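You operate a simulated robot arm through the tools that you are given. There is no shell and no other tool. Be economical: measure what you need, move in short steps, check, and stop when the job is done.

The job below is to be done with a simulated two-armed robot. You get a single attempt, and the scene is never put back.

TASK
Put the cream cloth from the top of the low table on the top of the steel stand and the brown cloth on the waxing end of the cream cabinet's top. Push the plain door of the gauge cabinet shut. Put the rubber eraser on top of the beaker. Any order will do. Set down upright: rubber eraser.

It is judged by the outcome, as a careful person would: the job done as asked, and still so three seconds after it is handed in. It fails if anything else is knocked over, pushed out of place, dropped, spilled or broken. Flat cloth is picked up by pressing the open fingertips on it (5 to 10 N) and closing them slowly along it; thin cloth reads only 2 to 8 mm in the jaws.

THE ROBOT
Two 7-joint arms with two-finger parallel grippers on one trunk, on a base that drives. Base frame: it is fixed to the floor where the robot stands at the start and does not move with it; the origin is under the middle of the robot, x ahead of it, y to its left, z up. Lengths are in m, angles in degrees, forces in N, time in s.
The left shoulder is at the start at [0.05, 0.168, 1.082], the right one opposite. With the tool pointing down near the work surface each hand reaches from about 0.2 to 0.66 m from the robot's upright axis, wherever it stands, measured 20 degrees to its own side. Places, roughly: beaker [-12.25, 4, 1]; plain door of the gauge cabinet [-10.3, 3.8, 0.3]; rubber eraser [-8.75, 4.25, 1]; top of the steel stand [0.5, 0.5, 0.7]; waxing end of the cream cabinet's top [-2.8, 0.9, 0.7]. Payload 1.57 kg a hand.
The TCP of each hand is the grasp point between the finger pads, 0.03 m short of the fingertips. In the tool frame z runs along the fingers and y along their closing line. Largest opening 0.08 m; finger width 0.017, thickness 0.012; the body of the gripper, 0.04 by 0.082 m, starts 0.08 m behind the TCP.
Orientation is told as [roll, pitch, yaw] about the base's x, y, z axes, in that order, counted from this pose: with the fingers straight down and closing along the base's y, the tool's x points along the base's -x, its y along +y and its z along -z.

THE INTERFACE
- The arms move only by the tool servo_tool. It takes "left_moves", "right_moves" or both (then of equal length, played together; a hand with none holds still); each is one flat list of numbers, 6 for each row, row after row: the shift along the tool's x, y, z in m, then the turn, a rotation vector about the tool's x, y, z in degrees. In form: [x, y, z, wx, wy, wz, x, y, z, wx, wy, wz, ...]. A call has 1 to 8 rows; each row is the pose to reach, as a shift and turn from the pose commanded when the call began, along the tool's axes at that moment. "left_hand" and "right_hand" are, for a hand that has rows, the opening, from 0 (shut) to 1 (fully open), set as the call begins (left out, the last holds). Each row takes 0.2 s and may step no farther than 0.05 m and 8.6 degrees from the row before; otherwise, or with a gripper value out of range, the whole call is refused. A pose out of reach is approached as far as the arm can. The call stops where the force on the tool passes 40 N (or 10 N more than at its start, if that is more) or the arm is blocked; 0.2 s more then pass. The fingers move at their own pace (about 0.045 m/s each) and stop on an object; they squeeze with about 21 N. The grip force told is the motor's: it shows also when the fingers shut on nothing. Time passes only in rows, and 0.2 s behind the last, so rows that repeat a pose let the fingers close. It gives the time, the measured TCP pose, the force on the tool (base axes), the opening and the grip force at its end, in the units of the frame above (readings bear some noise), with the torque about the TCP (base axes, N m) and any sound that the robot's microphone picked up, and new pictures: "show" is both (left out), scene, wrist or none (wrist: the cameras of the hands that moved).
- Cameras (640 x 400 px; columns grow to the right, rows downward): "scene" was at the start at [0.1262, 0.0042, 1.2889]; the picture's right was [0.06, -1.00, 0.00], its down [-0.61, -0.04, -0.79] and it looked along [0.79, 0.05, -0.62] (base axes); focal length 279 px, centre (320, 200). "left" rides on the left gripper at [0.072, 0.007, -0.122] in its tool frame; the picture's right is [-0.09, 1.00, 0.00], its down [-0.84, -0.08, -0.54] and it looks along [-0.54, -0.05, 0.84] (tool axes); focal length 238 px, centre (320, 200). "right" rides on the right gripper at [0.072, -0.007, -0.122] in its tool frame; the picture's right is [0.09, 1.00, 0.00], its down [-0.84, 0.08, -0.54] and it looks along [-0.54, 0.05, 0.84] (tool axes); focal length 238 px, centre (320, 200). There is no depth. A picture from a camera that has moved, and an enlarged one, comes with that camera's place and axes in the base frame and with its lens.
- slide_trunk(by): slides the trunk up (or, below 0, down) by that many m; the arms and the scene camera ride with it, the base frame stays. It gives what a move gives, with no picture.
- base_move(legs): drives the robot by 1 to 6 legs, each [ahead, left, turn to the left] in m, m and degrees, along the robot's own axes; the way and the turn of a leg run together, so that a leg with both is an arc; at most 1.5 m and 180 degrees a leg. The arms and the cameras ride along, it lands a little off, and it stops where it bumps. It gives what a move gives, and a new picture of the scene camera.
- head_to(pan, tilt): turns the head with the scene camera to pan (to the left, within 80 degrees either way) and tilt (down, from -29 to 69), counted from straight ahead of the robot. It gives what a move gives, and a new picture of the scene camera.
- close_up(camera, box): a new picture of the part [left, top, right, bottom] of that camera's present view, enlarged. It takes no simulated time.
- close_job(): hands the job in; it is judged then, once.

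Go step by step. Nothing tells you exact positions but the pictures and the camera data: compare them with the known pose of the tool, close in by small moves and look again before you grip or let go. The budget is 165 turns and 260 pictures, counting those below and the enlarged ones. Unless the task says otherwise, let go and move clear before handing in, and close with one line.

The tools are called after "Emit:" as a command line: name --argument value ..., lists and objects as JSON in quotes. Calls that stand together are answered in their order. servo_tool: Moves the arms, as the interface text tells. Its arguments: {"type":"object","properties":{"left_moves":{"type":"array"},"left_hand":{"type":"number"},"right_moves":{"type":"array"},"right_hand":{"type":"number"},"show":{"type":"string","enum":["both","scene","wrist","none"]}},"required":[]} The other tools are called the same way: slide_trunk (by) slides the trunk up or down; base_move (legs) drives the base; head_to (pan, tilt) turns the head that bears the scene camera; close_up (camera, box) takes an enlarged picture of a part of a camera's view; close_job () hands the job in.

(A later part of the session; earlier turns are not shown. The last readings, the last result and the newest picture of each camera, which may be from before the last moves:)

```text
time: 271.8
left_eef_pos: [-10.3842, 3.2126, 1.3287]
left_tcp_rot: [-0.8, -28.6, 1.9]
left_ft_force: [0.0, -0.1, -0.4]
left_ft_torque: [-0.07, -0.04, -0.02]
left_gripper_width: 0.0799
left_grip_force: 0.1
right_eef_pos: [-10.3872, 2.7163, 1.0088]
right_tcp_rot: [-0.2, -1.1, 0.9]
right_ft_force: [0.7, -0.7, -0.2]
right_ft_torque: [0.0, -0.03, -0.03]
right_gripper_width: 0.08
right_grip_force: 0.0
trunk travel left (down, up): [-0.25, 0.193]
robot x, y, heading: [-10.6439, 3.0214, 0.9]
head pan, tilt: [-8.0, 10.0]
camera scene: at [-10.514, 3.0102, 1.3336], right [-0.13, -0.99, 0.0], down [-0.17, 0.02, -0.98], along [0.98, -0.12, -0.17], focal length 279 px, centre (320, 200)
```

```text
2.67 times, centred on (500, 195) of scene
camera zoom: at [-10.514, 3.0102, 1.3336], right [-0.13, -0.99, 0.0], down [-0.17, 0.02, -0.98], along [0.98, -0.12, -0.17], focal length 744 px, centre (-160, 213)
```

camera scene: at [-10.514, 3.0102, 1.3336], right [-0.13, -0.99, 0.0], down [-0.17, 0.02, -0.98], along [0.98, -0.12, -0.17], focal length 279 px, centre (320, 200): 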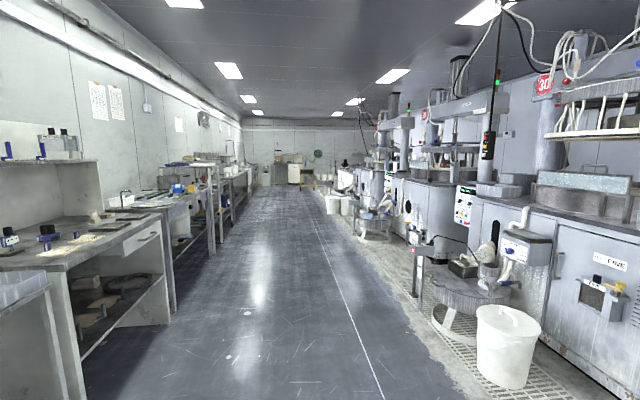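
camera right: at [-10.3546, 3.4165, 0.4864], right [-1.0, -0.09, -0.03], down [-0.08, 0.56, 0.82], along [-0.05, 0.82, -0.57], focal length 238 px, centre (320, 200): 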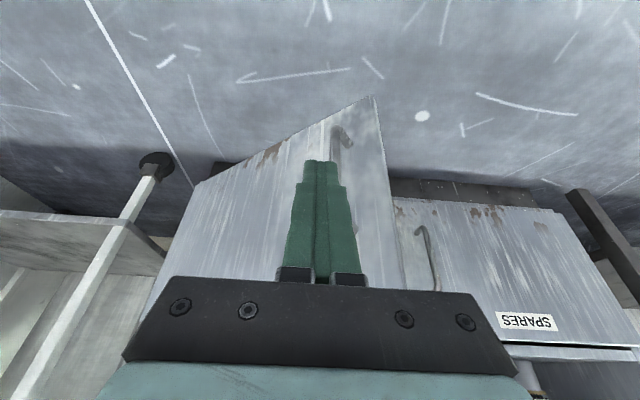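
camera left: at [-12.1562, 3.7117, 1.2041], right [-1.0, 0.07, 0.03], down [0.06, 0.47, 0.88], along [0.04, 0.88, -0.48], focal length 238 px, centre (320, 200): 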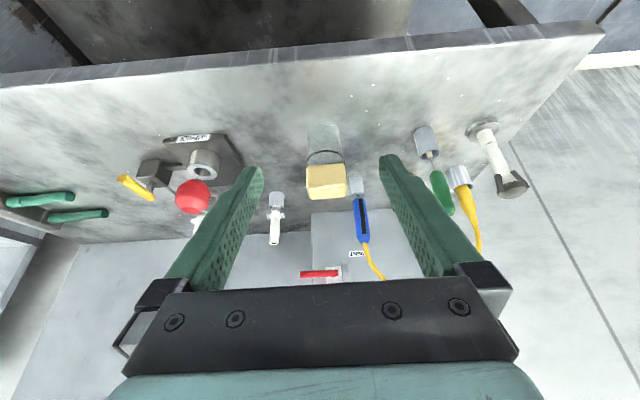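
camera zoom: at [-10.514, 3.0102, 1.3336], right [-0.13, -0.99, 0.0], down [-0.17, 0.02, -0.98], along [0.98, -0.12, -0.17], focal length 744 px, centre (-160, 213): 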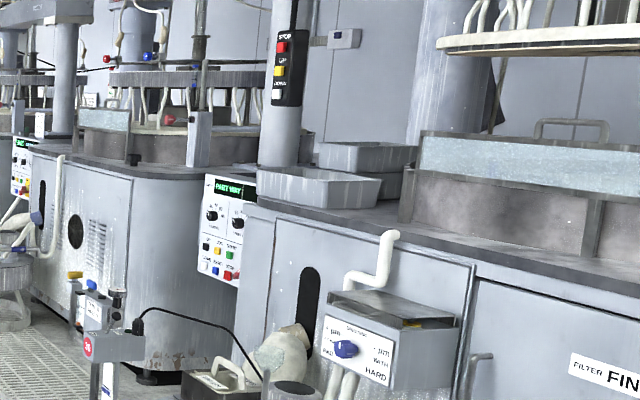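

No table in the lane itself, so I'll head back to the east end and scan the start area more carefully.

Emit:
base_move --legs '[[1.5, 0, -0.5], [1.5, 0, 0], [1.5, 0, 0], [1.5, 0, 0], [1.5, 0, 0], [1.3, 0, 0]]'

Emit:
head_to --pan -40 --tilt 15

Emit:
close_up --camera "scene" --box '[60, 130, 380, 330]'

```text
time: 313.6
left_eef_pos: [-1.549, 3.2749, 1.328]
left_tcp_rot: [-0.8, -28.6, 0.9]
left_ft_force: [0.5, 0.8, -0.1]
left_ft_torque: [0.0, -0.01, -0.02]
left_gripper_width: 0.08
left_grip_force: 0.0
right_eef_pos: [-1.5606, 2.7792, 1.0085]
right_tcp_rot: [-0.1, -1.1, 0.0]
right_ft_force: [0.4, 0.0, -1.3]
right_ft_torque: [-0.01, 0.0, 0.01]
right_gripper_width: 0.08
right_grip_force: 0.1
trunk travel left (down, up): [-0.25, 0.193]
robot x, y, heading: [-1.814, 3.0873, -0.3]
head pan, tilt: [-8.0, 10.0]
camera scene: at [-1.6821, 3.0749, 1.3336], right [-0.14, -0.99, 0.0], down [-0.17, 0.03, -0.98], along [0.97, -0.14, -0.17], focal length 279 px, centre (320, 200)
```

scene: 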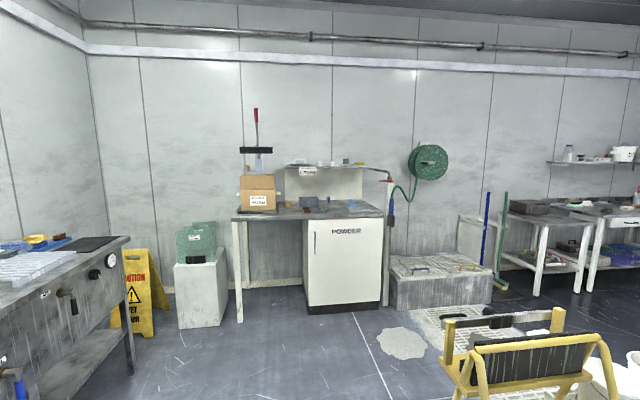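

```text
time: 314.6
left_eef_pos: [-1.5484, 3.2749, 1.328]
left_tcp_rot: [-0.8, -28.5, 0.9]
left_ft_force: [-0.2, -1.0, -0.7]
left_ft_torque: [0.0, -0.01, -0.02]
left_gripper_width: 0.0798
left_grip_force: 0.1
right_eef_pos: [-1.5598, 2.7787, 1.0085]
right_tcp_rot: [0.0, -1.0, 0.0]
right_ft_force: [0.0, 0.2, -0.6]
right_ft_torque: [-0.01, -0.03, 0.0]
right_gripper_width: 0.0799
right_grip_force: 0.1
trunk travel left (down, up): [-0.25, 0.193]
robot x, y, heading: [-1.8163, 3.0897, -0.2]
head pan, tilt: [-40.0, 15.0]
camera scene: at [-1.703, 3.028, 1.3255], right [-0.65, -0.76, 0.0], down [-0.2, 0.17, -0.97], along [0.74, -0.62, -0.26], focal length 279 px, centre (320, 200)
```

scene: 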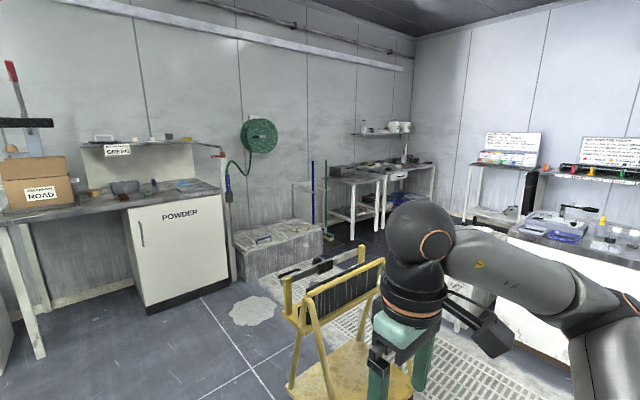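

```text
2.00 times, centred on (220, 230) of scene
camera zoom: at [-1.703, 3.028, 1.3255], right [-0.65, -0.76, 0.0], down [-0.2, 0.17, -0.97], along [0.74, -0.62, -0.26], focal length 558 px, centre (520, 140)
```

zoom: 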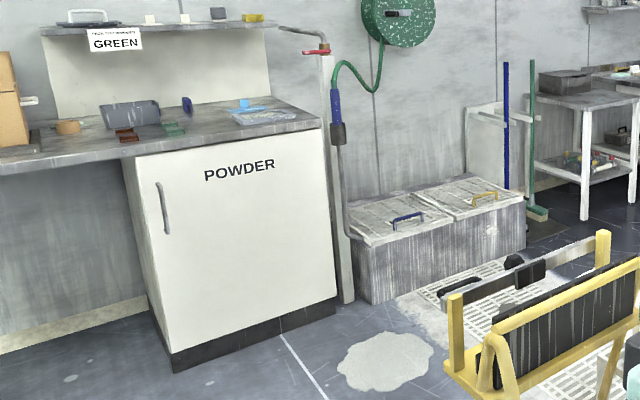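

Emit:
close_up --camera "scene" --box '[70, 150, 230, 240]'

Emit:
close_up --camera "scene" --box '[340, 120, 500, 220]'

```text
4.00 times, centred on (150, 195) of scene
camera zoom: at [-1.703, 3.028, 1.3255], right [-0.65, -0.76, 0.0], down [-0.2, 0.17, -0.97], along [0.74, -0.62, -0.26], focal length 1116 px, centre (1000, 220)
```

zoom: 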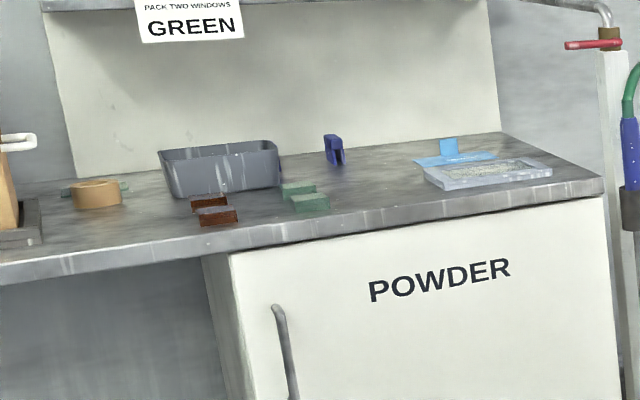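

```text
4.00 times, centred on (420, 170) of scene
camera zoom: at [-1.703, 3.028, 1.3255], right [-0.65, -0.76, 0.0], down [-0.2, 0.17, -0.97], along [0.74, -0.62, -0.26], focal length 1116 px, centre (-80, 320)
```

zoom: 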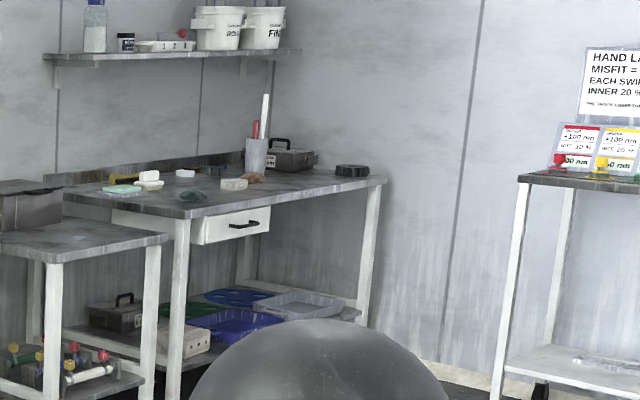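

Emit:
head_to --pan -75 --tilt 22

Emit:
base_move --legs '[[0.0, 0, -60]]'

```text
time: 315.6
left_eef_pos: [-1.5451, 3.2764, 1.3268]
left_tcp_rot: [-0.9, -28.5, 1.3]
left_ft_force: [44.5, 1.3, 5.5]
left_ft_torque: [-0.18, 4.0, -0.16]
left_gripper_width: 0.08
left_grip_force: 0.1
right_eef_pos: [-1.561, 2.7797, 1.009]
right_tcp_rot: [-0.1, -1.2, 0.0]
right_ft_force: [-0.5, 0.1, -0.6]
right_ft_torque: [-0.01, 0.02, -0.01]
right_gripper_width: 0.0801
right_grip_force: 0.1
trunk travel left (down, up): [-0.25, 0.193]
robot x, y, heading: [-1.8156, 3.0897, -0.5]
head pan, tilt: [-75.0, 22.0]
camera scene: at [-1.7384, 3.0025, 1.317], right [-0.92, -0.39, 0.0], down [-0.13, 0.32, -0.94], along [0.36, -0.87, -0.35], focal length 279 px, centre (320, 200)
```

scene: 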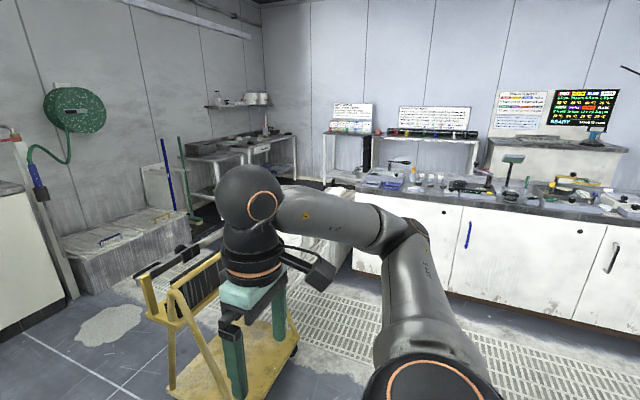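

```text
time: 318.6
left_eef_pos: [-1.5098, 2.9544, 1.3251]
left_tcp_rot: [-1.0, -27.9, -56.5]
left_ft_force: [14.5, -27.5, 3.9]
left_ft_torque: [2.54, 1.47, 0.33]
left_gripper_width: 0.08
left_grip_force: 0.0
right_eef_pos: [-1.9459, 2.711, 1.0093]
right_tcp_rot: [-0.2, -1.1, -58.5]
right_ft_force: [-0.1, -0.4, 0.1]
right_ft_torque: [0.01, 0.01, 0.0]
right_gripper_width: 0.0799
right_grip_force: 0.1
trunk travel left (down, up): [-0.25, 0.193]
robot x, y, heading: [-1.8142, 3.0901, -58.7]
head pan, tilt: [-75.0, 22.0]
stopped in leg 1: the force on the tool passed its limit (the readings are from after the stop); the commanded pose is now the measured one
camera scene: at [-1.8508, 2.981, 1.3164], right [-0.78, 0.62, 0.0], down [0.22, 0.28, -0.94], along [-0.58, -0.73, -0.35], focal length 279 px, centre (320, 200)
```

scene: 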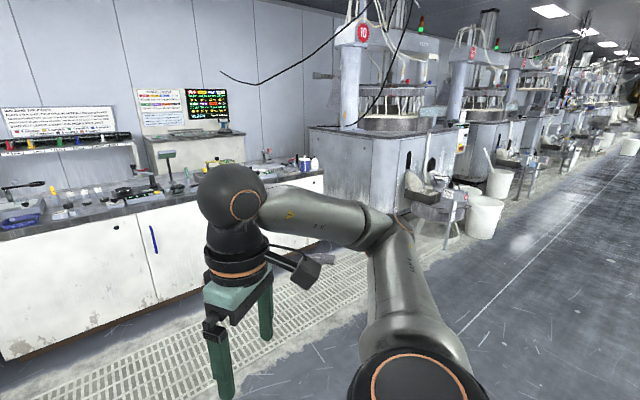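

My left hand was touching the head, so I'll move it forward and down, away from it.

Emit:
servo_tool --left_moves '[-0.01, 0.01, 0.04, 0, 4, 0, -0.02, 0.02, 0.08, 0, 10, 0, -0.03, 0.03, 0.12, 0, 18, 0, -0.03, 0.03, 0.153, 0, 26, 0]' --show "none"

Emit:
head_to --pan 0 --tilt 20

Emit:
close_up --camera "scene" --box '[180, 60, 500, 260]'

```text
time: 319.6
left_eef_pos: [-1.4341, 2.8887, 1.2042]
left_tcp_rot: [-0.7, -2.0, -57.3]
left_ft_force: [0.1, -0.2, -0.1]
left_ft_torque: [0.01, -0.05, 0.01]
left_gripper_width: 0.08
left_grip_force: 0.1
right_eef_pos: [-1.9468, 2.7114, 1.0084]
right_tcp_rot: [-0.1, -1.1, -58.5]
right_ft_force: [1.3, -0.2, 0.1]
right_ft_torque: [0.0, 0.01, 0.0]
right_gripper_width: 0.08
right_grip_force: 0.0
trunk travel left (down, up): [-0.25, 0.193]
robot x, y, heading: [-1.8133, 3.091, -58.6]
head pan, tilt: [-75.0, 22.0]
```

```text
time: 321.0
left_eef_pos: [-1.4345, 2.8907, 1.2057]
left_tcp_rot: [-0.7, -2.2, -57.2]
left_ft_force: [0.0, 0.7, -0.7]
left_ft_torque: [0.0, 0.02, 0.01]
left_gripper_width: 0.0799
left_grip_force: 0.0
right_eef_pos: [-1.9466, 2.712, 1.0079]
right_tcp_rot: [-0.2, -1.2, -58.5]
right_ft_force: [-0.7, -0.1, -0.2]
right_ft_torque: [-0.02, 0.02, -0.01]
right_gripper_width: 0.08
right_grip_force: 0.1
trunk travel left (down, up): [-0.25, 0.193]
robot x, y, heading: [-1.8128, 3.0917, -58.7]
head pan, tilt: [0.0, 20.0]
camera scene: at [-1.7452, 2.9747, 1.3173], right [-0.86, -0.52, 0.0], down [-0.18, 0.29, -0.94], along [0.49, -0.8, -0.34], focal length 279 px, centre (320, 200)
```

scene: 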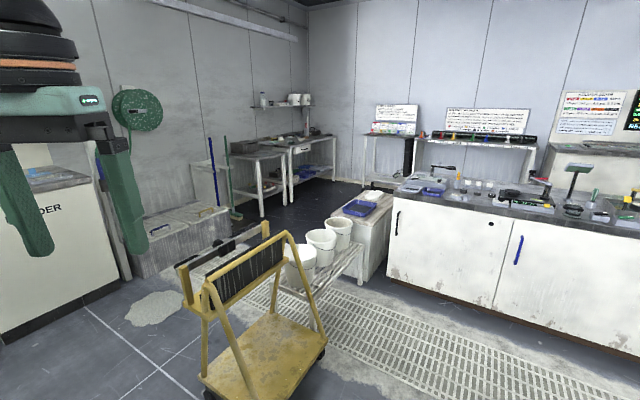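

```text
2.00 times, centred on (340, 160) of scene
camera zoom: at [-1.7452, 2.9747, 1.3173], right [-0.86, -0.52, 0.0], down [-0.18, 0.29, -0.94], along [0.49, -0.8, -0.34], focal length 558 px, centre (280, 280)
```

zoom: 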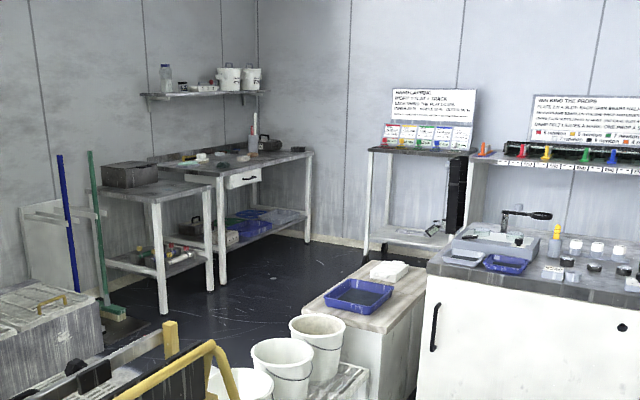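

Looking again, the start worktable (top at 0.76, lower than the 0.9 benches) must be the low table. The folded cream towel with the blue stripe and the crumpled brown cloth on it look to be the two cloths, so I'll drive back there.

Emit:
base_move --legs '[[0, 0, 58.7], [1.5, 0.1, 0], [0.1, 0, -90], [1.5, 0, 0], [1.4, 0, 0]]'

```text
refused: leg 2 is longer than a leg can be; nothing moved
```

Emit:
base_move --legs '[[0, 0, 58.7], [1.45, 0.05, 0], [0.1, 0, 0], [0, 0, -90], [1.5, 0, 0], [1.4, 0, 0]]'

```text
time: 349.0
left_eef_pos: [-0.08, -0.1487, 1.2044]
left_tcp_rot: [-0.7, -2.1, -88.1]
left_ft_force: [-0.1, 0.5, 0.6]
left_ft_torque: [0.01, 0.01, -0.04]
left_gripper_width: 0.0798
left_grip_force: 0.1
right_eef_pos: [-0.6103, -0.0409, 1.0087]
right_tcp_rot: [-0.1, -1.1, -89.4]
right_ft_force: [-0.2, 0.3, -0.6]
right_ft_torque: [0.01, -0.03, -0.02]
right_gripper_width: 0.0798
right_grip_force: 0.0
trunk travel left (down, up): [-0.25, 0.193]
robot x, y, heading: [-0.3001, 0.218, -89.6]
head pan, tilt: [0.0, 20.0]
camera scene: at [-0.3014, 0.0834, 1.3173], right [-1.0, -0.01, 0.0], down [0.0, 0.34, -0.94], along [0.01, -0.94, -0.34], focal length 279 px, centre (320, 200)
```

scene: 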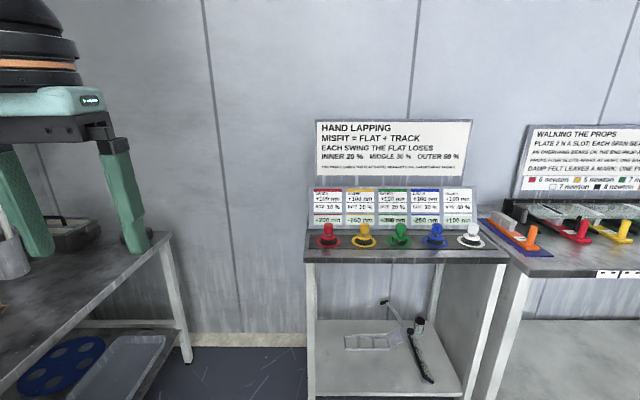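

Emit:
base_move --legs '[[0, 0, 89.6], [0.15, -0.46, 0]]'

Emit:
head_to --pan -10 --tilt 40

Emit:
close_up --camera "scene" --box '[140, 130, 460, 330]'

```text
time: 355.6
left_eef_pos: [0.2104, -0.0273, 1.2048]
left_tcp_rot: [-0.7, -2.1, 0.5]
left_ft_force: [0.6, -0.3, -0.3]
left_ft_torque: [-0.01, 0.01, 0.04]
left_gripper_width: 0.08
left_grip_force: 0.0
right_eef_pos: [0.0879, -0.555, 1.0087]
right_tcp_rot: [-0.1, -1.1, -0.7]
right_ft_force: [-0.2, -0.2, 0.1]
right_ft_torque: [-0.01, -0.02, -0.02]
right_gripper_width: 0.08
right_grip_force: 0.2
trunk travel left (down, up): [-0.25, 0.193]
robot x, y, heading: [-0.1601, -0.2429, -1.1]
head pan, tilt: [0.0, 20.0]
camera scene: at [-0.0288, -0.2448, 1.3173], right [-0.02, -1.0, 0.0], down [-0.34, 0.01, -0.94], along [0.94, -0.02, -0.34], focal length 279 px, centre (320, 200)
```

scene: 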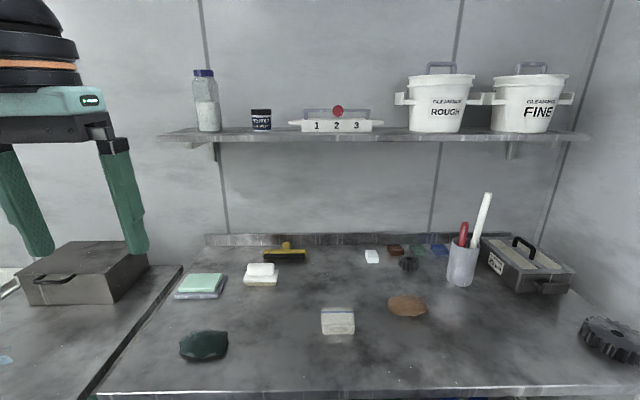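

```text
time: 356.4
left_eef_pos: [0.2083, -0.0281, 1.2042]
left_tcp_rot: [-0.8, -2.1, 0.5]
left_ft_force: [-0.7, -0.6, -0.5]
left_ft_torque: [-0.02, -0.01, 0.01]
left_gripper_width: 0.08
left_grip_force: 0.0
right_eef_pos: [0.0871, -0.555, 1.0087]
right_tcp_rot: [0.0, -1.2, -0.7]
right_ft_force: [0.0, 0.2, 0.4]
right_ft_torque: [0.0, -0.03, 0.01]
right_gripper_width: 0.0801
right_grip_force: 0.1
trunk travel left (down, up): [-0.25, 0.193]
robot x, y, heading: [-0.159, -0.2388, -0.9]
head pan, tilt: [-10.0, 40.0]
camera scene: at [-0.0385, -0.2591, 1.286], right [-0.19, -0.98, 0.0], down [-0.63, 0.12, -0.77], along [0.75, -0.15, -0.64], focal length 279 px, centre (320, 200)
```

scene: 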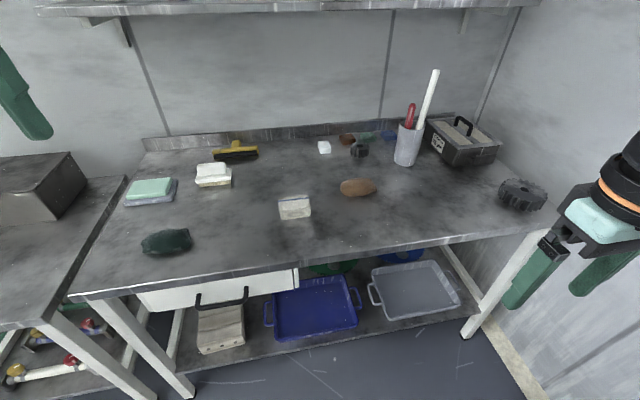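

```text
2.00 times, centred on (300, 230) of scene
camera zoom: at [-0.0385, -0.2591, 1.286], right [-0.19, -0.98, 0.0], down [-0.63, 0.12, -0.77], along [0.75, -0.15, -0.64], focal length 558 px, centre (360, 140)
```

zoom: 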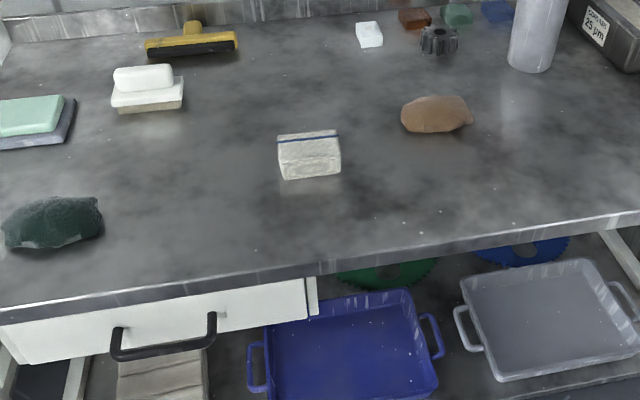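

Below the drawer there's another folded cream cloth, which confirms that the striped one on the table top is the wanted one. It lies at about (0.54, -0.297), roughly 66 x 87 x 30 mm. I'll reposition and bring the right hand over it, turned to close across the short side.

Emit:
base_move --legs '[[0.16, 0.19, 1]]'

Emit:
servo_tool --right_moves '[-0.035, 0, 0, 0, 0, 8.5, -0.07, 0, 0, 0, 0, 17, -0.105, 0, 0, 0, 0, 25.5, -0.14, -0.0, 0, 0, 0, 34, -0.175, 0, 0, 0, 0, 42.5, -0.21, 0, 0, 0, 0, 51, -0.245, 0, 0, 0, 0, 59.5, -0.28, 0, 0, 0, 0, 68]'

```text
time: 358.2
left_eef_pos: [0.3669, 0.1676, 1.2047]
left_tcp_rot: [-0.8, -2.2, 1.7]
left_ft_force: [0.2, -0.5, 0.0]
left_ft_torque: [0.01, 0.01, 0.01]
left_gripper_width: 0.0801
left_grip_force: 0.0
right_eef_pos: [0.2556, -0.3629, 1.0084]
right_tcp_rot: [-0.1, -1.1, 0.4]
right_ft_force: [1.1, 0.1, 1.2]
right_ft_torque: [-0.01, 0.01, -0.01]
right_gripper_width: 0.0801
right_grip_force: 0.1
trunk travel left (down, up): [-0.25, 0.193]
robot x, y, heading: [0.0024, -0.0528, 0.2]
head pan, tilt: [-10.0, 40.0]
camera scene: at [0.1241, -0.0691, 1.2859], right [-0.17, -0.99, 0.0], down [-0.63, 0.11, -0.77], along [0.75, -0.13, -0.64], focal length 279 px, centre (320, 200)
```

scene: 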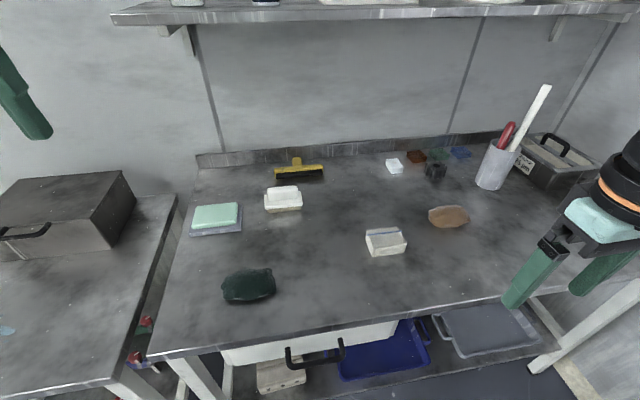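

```text
time: 360.0
left_eef_pos: [0.3675, 0.1671, 1.2054]
left_tcp_rot: [-0.8, -2.1, 1.8]
left_ft_force: [-0.5, -0.4, 0.3]
left_ft_torque: [0.02, 0.06, 0.03]
left_gripper_width: 0.0801
left_grip_force: 0.0
right_eef_pos: [0.5355, -0.3597, 1.0136]
right_tcp_rot: [1.1, -0.6, -67.7]
right_ft_force: [-0.2, -0.2, -0.3]
right_ft_torque: [0.0, -0.04, -0.02]
right_gripper_width: 0.0799
right_grip_force: 0.2
trunk travel left (down, up): [-0.25, 0.193]
robot x, y, heading: [-0.0034, -0.0517, 0.1]
head pan, tilt: [-10.0, 40.0]
camera scene: at [0.1241, -0.0692, 1.2859], right [-0.17, -0.99, 0.0], down [-0.63, 0.11, -0.77], along [0.75, -0.13, -0.64], focal length 279 px, centre (320, 200)
camera right: at [0.4997, -0.2947, 1.135], right [0.89, 0.46, 0.02], down [0.38, -0.74, 0.55], along [0.27, -0.48, -0.83], focal length 238 px, centre (320, 200)
```

scene: 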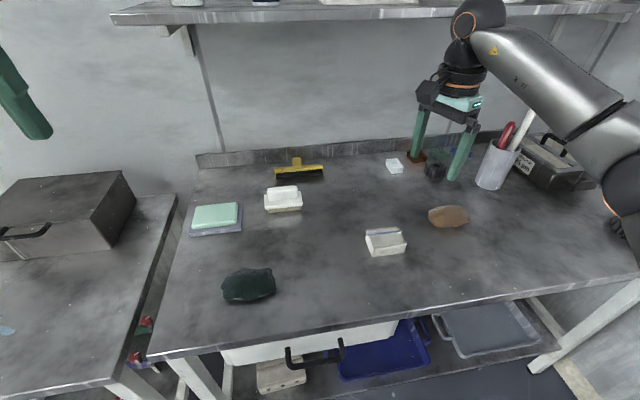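
right: 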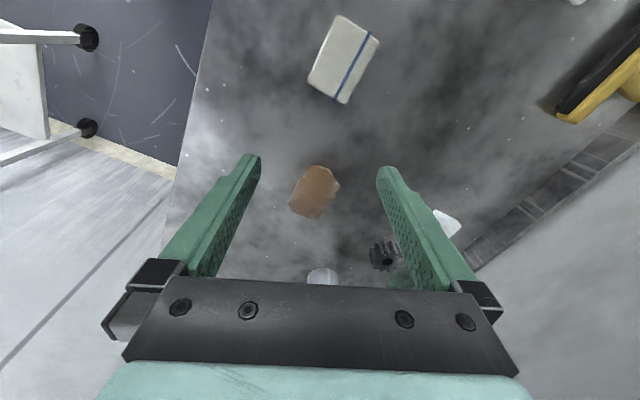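

The cream cloth's centre is at (0.541, -0.296), with its long side nearly along y. I'll align above it at yaw -85 and lower.

Emit:
servo_tool --right_moves '[0.02, 0.01, 0.03, 0, 0, 6, 0.04, 0.02, 0.06, 0, 0, 12, 0.057, 0.029, 0.09, 0, 0, 17.3, 0.057, 0.029, 0.13, 0, 0, 17.3]'

```text
time: 361.0
left_eef_pos: [0.3671, 0.1673, 1.2048]
left_tcp_rot: [-0.6, -2.3, 1.8]
left_ft_force: [-0.7, 0.6, -0.3]
left_ft_torque: [0.01, 0.02, -0.01]
left_gripper_width: 0.0802
left_grip_force: 0.0
right_eef_pos: [0.5439, -0.2967, 0.8828]
right_tcp_rot: [1.1, -0.3, -84.9]
right_ft_force: [-0.5, -0.8, 0.4]
right_ft_torque: [0.0, -0.01, -0.03]
right_gripper_width: 0.08
right_grip_force: 0.2
trunk travel left (down, up): [-0.25, 0.193]
robot x, y, heading: [-0.0022, -0.0492, 0.1]
head pan, tilt: [-10.0, 40.0]
camera scene: at [0.124, -0.0698, 1.2859], right [-0.17, -0.99, 0.0], down [-0.63, 0.11, -0.77], along [0.75, -0.13, -0.64], focal length 279 px, centre (320, 200)
camera right: at [0.5286, -0.2256, 1.0035], right [0.98, 0.18, 0.02], down [0.14, -0.83, 0.55], along [0.11, -0.53, -0.84], focal length 238 px, centre (320, 200)
```

scene: 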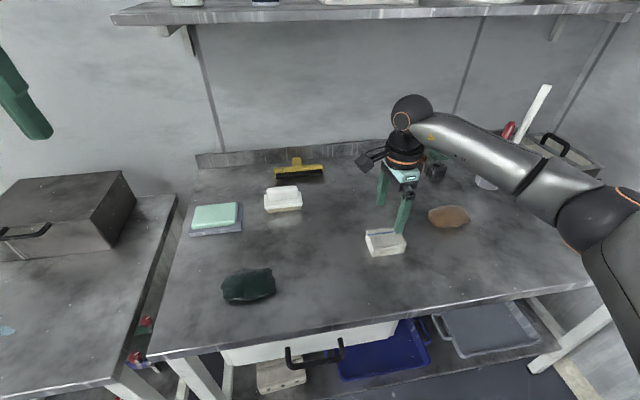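
right: 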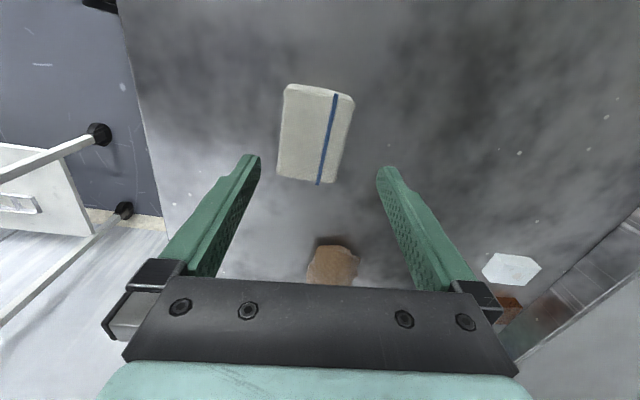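

Emit:
servo_tool --right_moves '[0.002, -0.0018, 0.03, 0, 0, 0, 0.0043, -0.0036, 0.06, 0, 0, 0, 0.0043, -0.0036, 0.078, 0, 0, 0]'

```text
time: 361.8
left_eef_pos: [0.368, 0.1673, 1.2059]
left_tcp_rot: [-0.7, -2.2, 1.7]
left_ft_force: [1.1, -1.0, -0.4]
left_ft_torque: [-0.04, -0.02, 0.0]
left_gripper_width: 0.0801
left_grip_force: 0.1
right_eef_pos: [0.542, -0.2923, 0.8041]
right_tcp_rot: [1.2, -0.2, -85.0]
right_ft_force: [-0.3, -0.1, -0.6]
right_ft_torque: [-0.01, 0.0, 0.0]
right_gripper_width: 0.0798
right_grip_force: 0.2
trunk travel left (down, up): [-0.25, 0.193]
robot x, y, heading: [0.0003, -0.0541, 0.4]
head pan, tilt: [-10.0, 40.0]
camera scene: at [0.1238, -0.0696, 1.2859], right [-0.17, -0.99, 0.0], down [-0.63, 0.11, -0.77], along [0.75, -0.13, -0.64], focal length 279 px, centre (320, 200)
camera right: at [0.5256, -0.2209, 0.9254], right [0.98, 0.18, 0.02], down [0.14, -0.83, 0.55], along [0.12, -0.53, -0.84], focal length 238 px, centre (320, 200)
```

scene: 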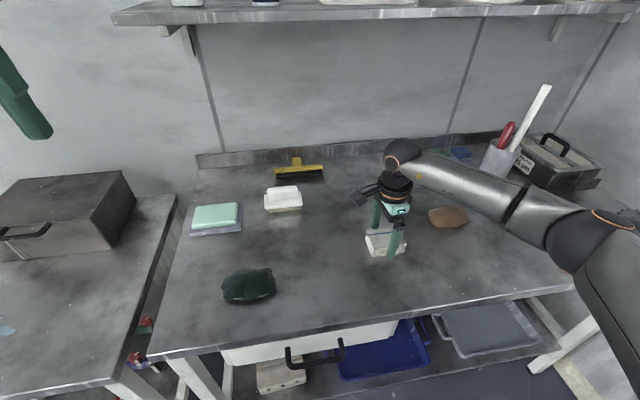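
right: 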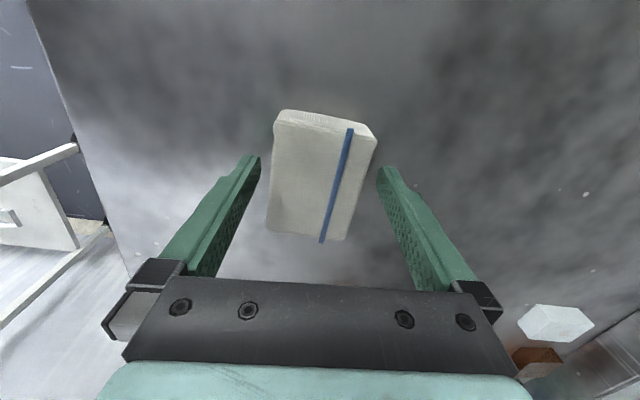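

Emit:
servo_tool --right_moves '[0, 0, 0.006, 0, 0, 0, 0, 0, 0.011, 0, 0, 0]' --show "none"

Emit:
servo_tool --right_moves '[0, 0, 0, 0, 0, 0, 0, 0, 0, 0, 0, 0, 0, 0, 0, 0, 0, 0, 0, 0, 0, 0, 0, 0, 0, 0, 0, 0, 0, 0]' --right_hand 0 --show "wrist"

```text
time: 362.4
left_eef_pos: [0.3681, 0.1667, 1.2046]
left_tcp_rot: [-0.7, -2.2, 1.7]
left_ft_force: [1.1, -0.6, 0.1]
left_ft_torque: [-0.03, 0.01, 0.02]
left_gripper_width: 0.0799
left_grip_force: 0.1
right_eef_pos: [0.5421, -0.2932, 0.7944]
right_tcp_rot: [1.1, -0.3, -84.9]
right_ft_force: [0.7, -0.2, 0.4]
right_ft_torque: [-0.01, 0.01, -0.02]
right_gripper_width: 0.08
right_grip_force: 0.0
trunk travel left (down, up): [-0.25, 0.193]
robot x, y, heading: [-0.0006, -0.0564, 0.2]
head pan, tilt: [-10.0, 40.0]
```

```text
time: 363.6
left_eef_pos: [0.3684, 0.1683, 1.2059]
left_tcp_rot: [-0.7, -2.2, 1.8]
left_ft_force: [-0.6, 0.6, 0.3]
left_ft_torque: [-0.01, -0.02, -0.01]
left_gripper_width: 0.08
left_grip_force: 0.1
right_eef_pos: [0.5417, -0.2937, 0.7946]
right_tcp_rot: [1.2, -0.2, -84.9]
right_ft_force: [0.2, -0.3, -0.7]
right_ft_torque: [0.0, 0.03, -0.01]
right_gripper_width: 0.0629
right_grip_force: 20.6
trunk travel left (down, up): [-0.25, 0.193]
robot x, y, heading: [-0.0021, -0.053, 0.3]
head pan, tilt: [-10.0, 40.0]
camera right: at [0.5257, -0.2215, 0.9158], right [0.98, 0.18, 0.02], down [0.14, -0.83, 0.55], along [0.11, -0.53, -0.84], focal length 238 px, centre (320, 200)
```

right: 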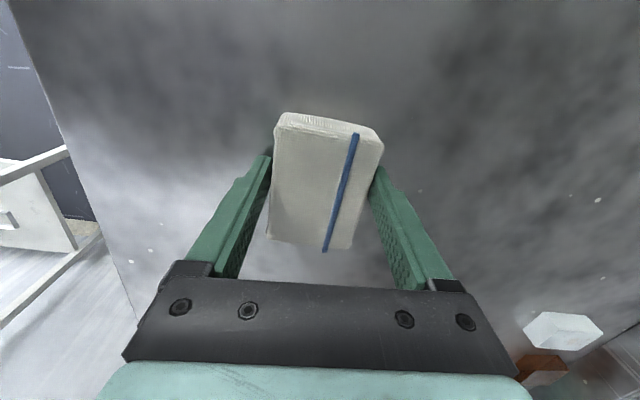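

It's gripped at 63 mm. I'll lift it and take a closer look at this and at the item below the drawer to be sure it is cloth.

Emit:
servo_tool --right_moves '[0, 0, -0.04, 0, 0, 0, 0, 0, -0.08, 0, 0, 0, 0, 0, -0.12, 0, 0, 0, 0, 0, -0.16, 0, 0, 0]' --show "none"

Emit:
close_up --camera "scene" --box '[340, 120, 500, 240]'

Emit:
close_up --camera "scene" --box '[200, 250, 440, 400]'

```text
time: 364.6
left_eef_pos: [0.3665, 0.1686, 1.2051]
left_tcp_rot: [-0.8, -2.2, 1.7]
left_ft_force: [-0.3, 0.8, 0.5]
left_ft_torque: [-0.01, 0.03, -0.01]
left_gripper_width: 0.0798
left_grip_force: 0.1
right_eef_pos: [0.5384, -0.2926, 0.9557]
right_tcp_rot: [1.1, -0.2, -85.0]
right_ft_force: [-0.2, 0.4, 0.2]
right_ft_torque: [0.0, 0.03, 0.02]
right_gripper_width: 0.0627
right_grip_force: 20.9
trunk travel left (down, up): [-0.25, 0.193]
robot x, y, heading: [0.0003, -0.0547, 0.1]
head pan, tilt: [-10.0, 40.0]
```

```text
3.33 times, centred on (420, 180) of scene
camera zoom: at [0.1236, -0.0694, 1.2859], right [-0.17, -0.99, 0.0], down [-0.63, 0.11, -0.77], along [0.76, -0.13, -0.64], focal length 930 px, centre (-13, 267)
```

zoom: 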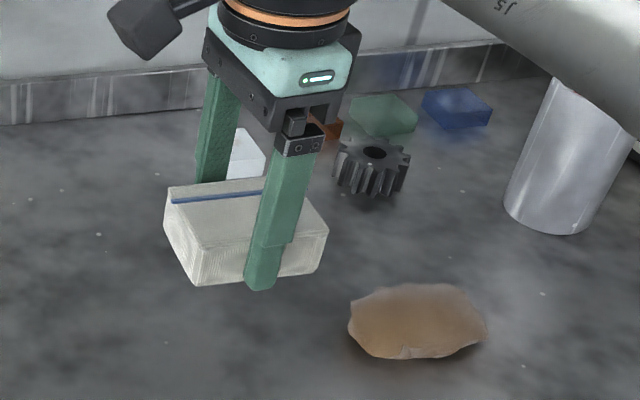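

```text
2.67 times, centred on (320, 325) of scene
camera zoom: at [0.1236, -0.0694, 1.2859], right [-0.17, -0.99, 0.0], down [-0.63, 0.11, -0.77], along [0.76, -0.13, -0.64], focal length 744 px, centre (320, -133)
```

zoom: 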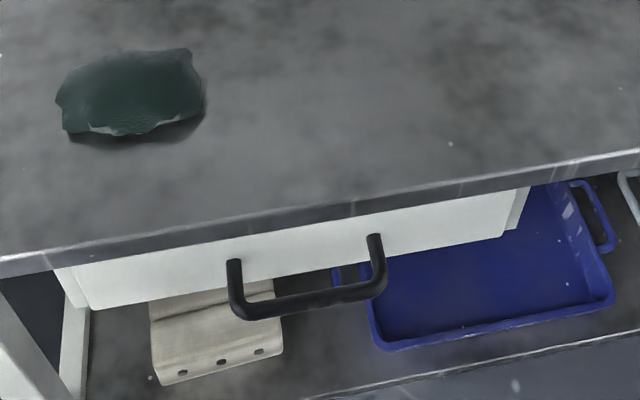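

The held item has layered, folded edges with a stripe, so it is the folded cream cloth. The brown one is a ragged cloth lying nearby. I'll slide over to the steel stand and set the cream cloth on its clear front area.

Emit:
base_move --legs '[[-0.05, 0.71, 0]]'

Emit:
head_to --pan -15 --tilt 45

Emit:
close_up --camera "right" --box '[0, 0, 640, 400]'

```text
time: 368.6
left_eef_pos: [0.3135, 0.8887, 1.2049]
left_tcp_rot: [-0.7, -2.2, 1.9]
left_ft_force: [0.1, 0.7, -0.2]
left_ft_torque: [0.02, -0.01, 0.0]
left_gripper_width: 0.08
left_grip_force: 0.1
right_eef_pos: [0.4868, 0.4274, 0.9555]
right_tcp_rot: [1.1, -0.2, -84.7]
right_ft_force: [-0.3, -0.1, -1.4]
right_ft_torque: [0.01, -0.01, -0.01]
right_gripper_width: 0.0624
right_grip_force: 20.9
trunk travel left (down, up): [-0.25, 0.193]
robot x, y, heading: [-0.0527, 0.665, 0.2]
head pan, tilt: [-10.0, 40.0]
camera scene: at [0.0711, 0.6502, 1.2859], right [-0.17, -0.99, 0.0], down [-0.63, 0.11, -0.77], along [0.76, -0.13, -0.64], focal length 279 px, centre (320, 200)
```

scene: 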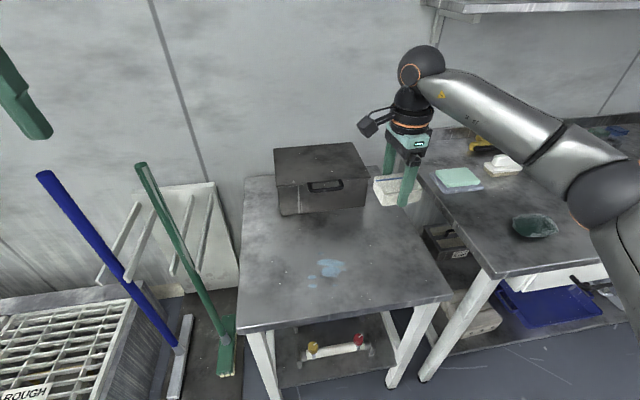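

```text
time: 369.2
left_eef_pos: [0.314, 0.888, 1.2056]
left_tcp_rot: [-0.7, -2.2, 1.8]
left_ft_force: [-0.2, -0.4, 0.7]
left_ft_torque: [0.0, -0.03, 0.02]
left_gripper_width: 0.0798
left_grip_force: 0.1
right_eef_pos: [0.488, 0.4292, 0.9548]
right_tcp_rot: [1.0, -0.1, -84.8]
right_ft_force: [-0.6, 0.3, -0.4]
right_ft_torque: [-0.01, 0.0, 0.04]
right_gripper_width: 0.062
right_grip_force: 20.9
trunk travel left (down, up): [-0.25, 0.193]
robot x, y, heading: [-0.0531, 0.6646, 0.4]
head pan, tilt: [-15.0, 45.0]
camera scene: at [0.066, 0.6436, 1.2787], right [-0.25, -0.97, 0.0], down [-0.68, 0.18, -0.71], along [0.68, -0.18, -0.71], focal length 279 px, centre (320, 200)
```

scene: 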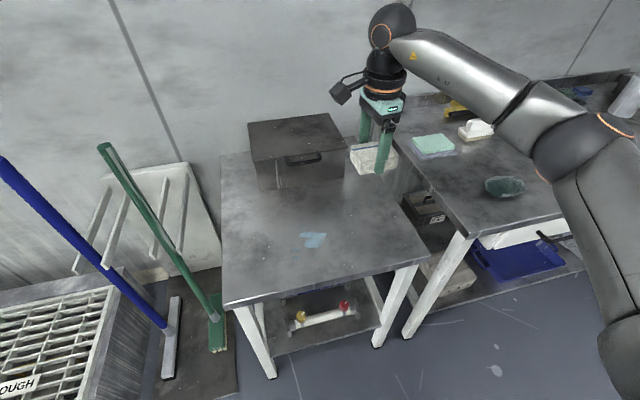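

```text
1.00 times, centred on (320, 200) of right
camera zoom: at [0.471, 0.4993, 1.076], right [0.98, 0.18, 0.02], down [0.14, -0.83, 0.55], along [0.12, -0.53, -0.84], focal length 238 px, centre (320, 200)
```

zoom: 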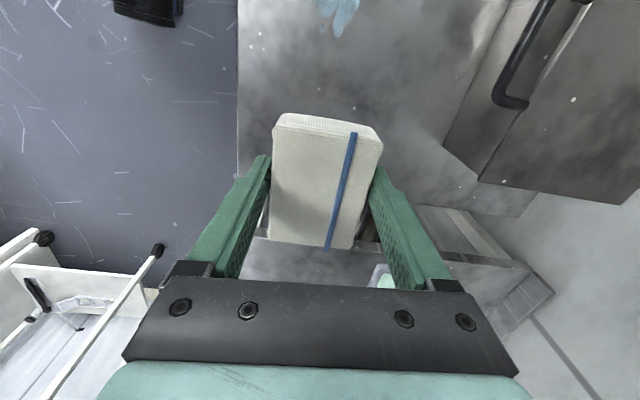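

The stand top spans about x 0.335 and up, y 0.33–0.76, and the spot beneath the cloth (0.49, 0.43) is clear of the stain and box. Lowering now.

Emit:
servo_tool --right_moves '[0, 0, 0.04, 0, 0, 0, 0, 0, 0.08, 0, 0, 0, 0, 0, 0.12, 0, 0, 0, 0, 0, 0.145, 0, 0, 0, 0, 0, 0.15, 0, 0, 0]'

```text
time: 370.4
left_eef_pos: [0.314, 0.8874, 1.2042]
left_tcp_rot: [-0.7, -2.2, 2.0]
left_ft_force: [0.6, -0.1, -0.3]
left_ft_torque: [-0.02, 0.02, 0.04]
left_gripper_width: 0.08
left_grip_force: 0.0
right_eef_pos: [0.49, 0.4283, 0.8048]
right_tcp_rot: [1.1, -0.2, -84.8]
right_ft_force: [0.0, -0.6, -0.8]
right_ft_torque: [0.02, -0.01, -0.05]
right_gripper_width: 0.0619
right_grip_force: 20.5
trunk travel left (down, up): [-0.25, 0.193]
robot x, y, heading: [-0.0559, 0.6666, 0.5]
head pan, tilt: [-15.0, 45.0]
camera scene: at [0.0659, 0.6436, 1.2787], right [-0.25, -0.97, 0.0], down [-0.68, 0.18, -0.71], along [0.68, -0.18, -0.71], focal length 279 px, centre (320, 200)
camera right: at [0.4733, 0.4992, 0.926], right [0.98, 0.18, 0.02], down [0.14, -0.83, 0.55], along [0.12, -0.53, -0.84], focal length 238 px, centre (320, 200)
```

scene: 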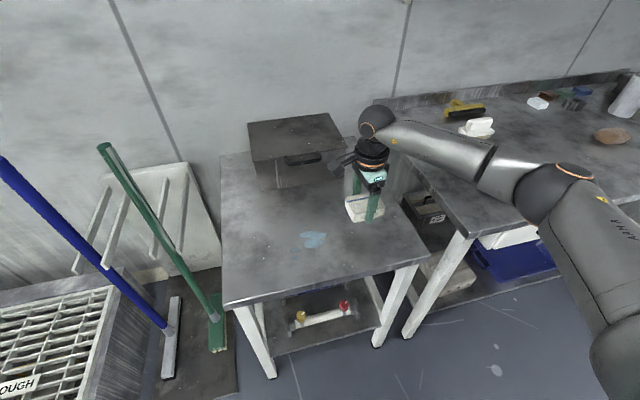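
right: 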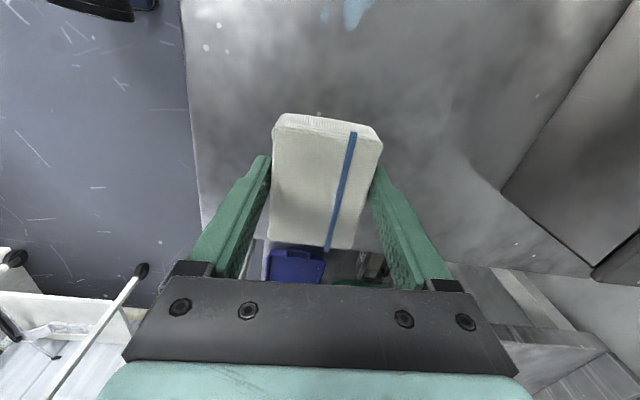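

Emit:
servo_tool --right_moves '[0, 0, 0.004, 0, 0, 0, 0, 0, 0.008, 0, 0, 0, 0, 0, 0.012, 0, 0, 0]' --show "none"

```text
time: 371.2
left_eef_pos: [0.3136, 0.8872, 1.205]
left_tcp_rot: [-0.7, -2.2, 1.9]
left_ft_force: [-0.7, -0.2, 1.1]
left_ft_torque: [-0.02, -0.03, -0.02]
left_gripper_width: 0.0797
left_grip_force: 0.0
right_eef_pos: [0.4901, 0.428, 0.7936]
right_tcp_rot: [1.1, -0.3, -84.6]
right_ft_force: [-0.4, 0.1, -0.3]
right_ft_torque: [0.02, -0.01, 0.02]
right_gripper_width: 0.062
right_grip_force: 21.2
trunk travel left (down, up): [-0.25, 0.193]
robot x, y, heading: [-0.0549, 0.6637, 0.2]
head pan, tilt: [-15.0, 45.0]
```

Emit:
servo_tool --right_moves '[0, 0, 0.004, 0, 0, 0, 0, 0, 0.008, 0, 0, 0]' --show "none"

Emit:
close_up --camera "scene" --box '[320, 160, 420, 240]'

```text
time: 371.8
left_eef_pos: [0.3142, 0.8871, 1.2046]
left_tcp_rot: [-0.8, -2.2, 1.9]
left_ft_force: [0.7, 0.0, -0.4]
left_ft_torque: [0.01, 0.0, 0.0]
left_gripper_width: 0.08
left_grip_force: 0.0
right_eef_pos: [0.4906, 0.4253, 0.7862]
right_tcp_rot: [1.1, -0.2, -84.9]
right_ft_force: [0.4, -0.2, 0.5]
right_ft_torque: [-0.01, 0.0, 0.0]
right_gripper_width: 0.0618
right_grip_force: 21.2
trunk travel left (down, up): [-0.25, 0.193]
robot x, y, heading: [-0.0512, 0.6673, 0.2]
head pan, tilt: [-15.0, 45.0]
```

```text
5.00 times, centred on (370, 200) of scene
camera zoom: at [0.066, 0.6436, 1.2787], right [-0.25, -0.97, 0.0], down [-0.68, 0.18, -0.71], along [0.68, -0.18, -0.71], focal length 1394 px, centre (70, 200)
```

zoom: 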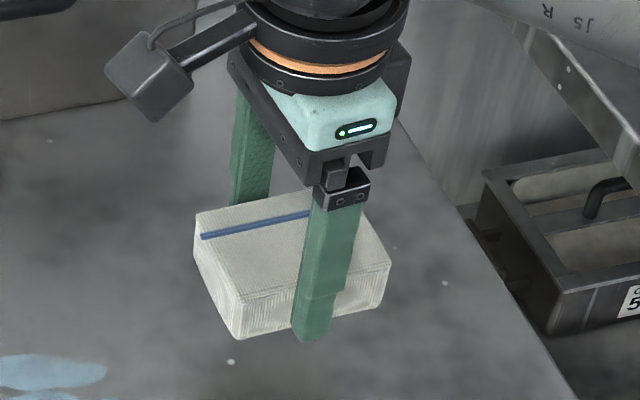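

Emit:
servo_tool --right_moves '[0, 0, 0.004, 0, 0, 0, 0, 0, 0.008, 0, 0, 0, 0, 0, 0.012, 0, 0, 0]' --show "none"

Emit:
servo_tool --right_moves '[0, 0, 0.004, 0, 0, 0, 0, 0, 0.008, 0, 0, 0]' --show "none"

```text
time: 372.6
left_eef_pos: [0.3138, 0.8859, 1.2048]
left_tcp_rot: [-0.7, -2.2, 1.8]
left_ft_force: [-0.2, 0.7, 0.6]
left_ft_torque: [0.0, 0.01, 0.01]
left_gripper_width: 0.0797
left_grip_force: 0.1
right_eef_pos: [0.4908, 0.4274, 0.7721]
right_tcp_rot: [1.1, -0.2, -84.7]
right_ft_force: [0.2, 0.6, -0.3]
right_ft_torque: [0.01, 0.04, 0.02]
right_gripper_width: 0.0619
right_grip_force: 21.3
trunk travel left (down, up): [-0.25, 0.193]
robot x, y, heading: [-0.0539, 0.6652, 0.1]
head pan, tilt: [-15.0, 45.0]
```

```text
time: 373.2
left_eef_pos: [0.3139, 0.8866, 1.2066]
left_tcp_rot: [-0.7, -2.2, 1.9]
left_ft_force: [-0.5, 0.2, -0.1]
left_ft_torque: [0.03, 0.01, -0.01]
left_gripper_width: 0.0801
left_grip_force: 0.1
right_eef_pos: [0.4888, 0.4265, 0.7652]
right_tcp_rot: [1.0, -0.2, -84.8]
right_ft_force: [0.3, -0.2, 0.2]
right_ft_torque: [0.03, -0.03, 0.01]
right_gripper_width: 0.0621
right_grip_force: 21.3
trunk travel left (down, up): [-0.25, 0.193]
robot x, y, heading: [-0.0521, 0.6632, 0.4]
head pan, tilt: [-15.0, 45.0]
```

Emit:
servo_tool --right_moves '[0, 0, 0.005, 0, 0, 0, 0, 0, 0.01, 0, 0, 0, 0, 0, 0.015, 0, 0, 0, 0, 0, 0.02, 0, 0, 0]' --show "none"

Emit:
close_up --camera "scene" --box '[320, 160, 420, 240]'

```text
time: 374.2
left_eef_pos: [0.3156, 0.8867, 1.2056]
left_tcp_rot: [-0.7, -2.2, 1.9]
left_ft_force: [-0.6, -0.7, 0.7]
left_ft_torque: [-0.01, -0.02, -0.01]
left_gripper_width: 0.0798
left_grip_force: 0.1
right_eef_pos: [0.4908, 0.4275, 0.7436]
right_tcp_rot: [1.1, -0.3, -84.7]
right_ft_force: [-0.2, -0.2, 0.3]
right_ft_torque: [-0.05, 0.02, 0.0]
right_gripper_width: 0.0615
right_grip_force: 20.7
trunk travel left (down, up): [-0.25, 0.193]
robot x, y, heading: [-0.0571, 0.6662, 0.0]
head pan, tilt: [-15.0, 45.0]
```

```text
5.00 times, centred on (370, 200) of scene
camera zoom: at [0.066, 0.6436, 1.2787], right [-0.25, -0.97, 0.0], down [-0.68, 0.18, -0.71], along [0.68, -0.18, -0.71], focal length 1394 px, centre (70, 200)
```

zoom: 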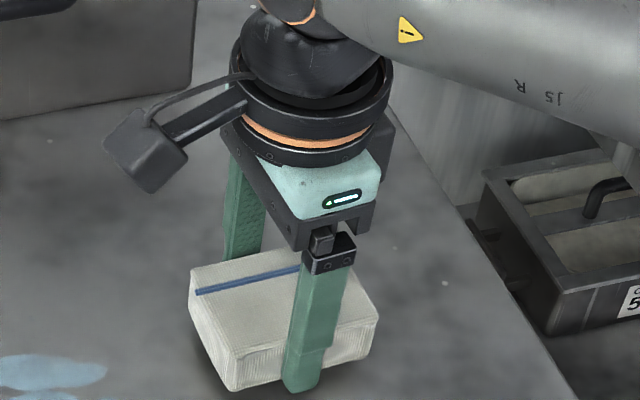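

Emit:
servo_tool --right_moves '[0, 0, 0.004, 0, 0, 0, 0, 0, 0.008, 0, 0, 0, 0, 0, 0.012, 0, 0, 0]' --show "none"

Emit:
close_up --camera "scene" --box '[320, 160, 420, 240]'

```text
time: 375.0
left_eef_pos: [0.3126, 0.8878, 1.205]
left_tcp_rot: [-0.6, -2.2, 2.0]
left_ft_force: [-0.2, -0.2, 0.4]
left_ft_torque: [0.0, -0.01, -0.02]
left_gripper_width: 0.08
left_grip_force: 0.0
right_eef_pos: [0.4912, 0.4262, 0.7355]
right_tcp_rot: [1.1, -0.1, -84.8]
right_ft_force: [-1.9, 0.3, 8.8]
right_ft_torque: [0.06, 0.34, -0.02]
right_gripper_width: 0.0617
right_grip_force: 21.0
trunk travel left (down, up): [-0.25, 0.193]
robot x, y, heading: [-0.0531, 0.6632, 0.6]
head pan, tilt: [-15.0, 45.0]
```

```text
5.00 times, centred on (370, 200) of scene
camera zoom: at [0.0649, 0.6439, 1.279], right [-0.25, -0.97, 0.0], down [-0.68, 0.18, -0.71], along [0.68, -0.18, -0.71], focal length 1394 px, centre (70, 200)
```

zoom: 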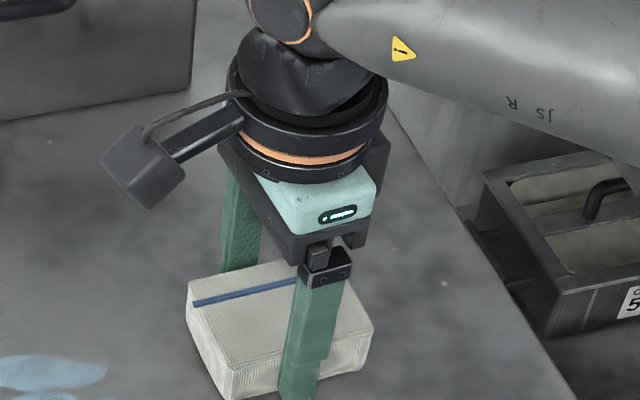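

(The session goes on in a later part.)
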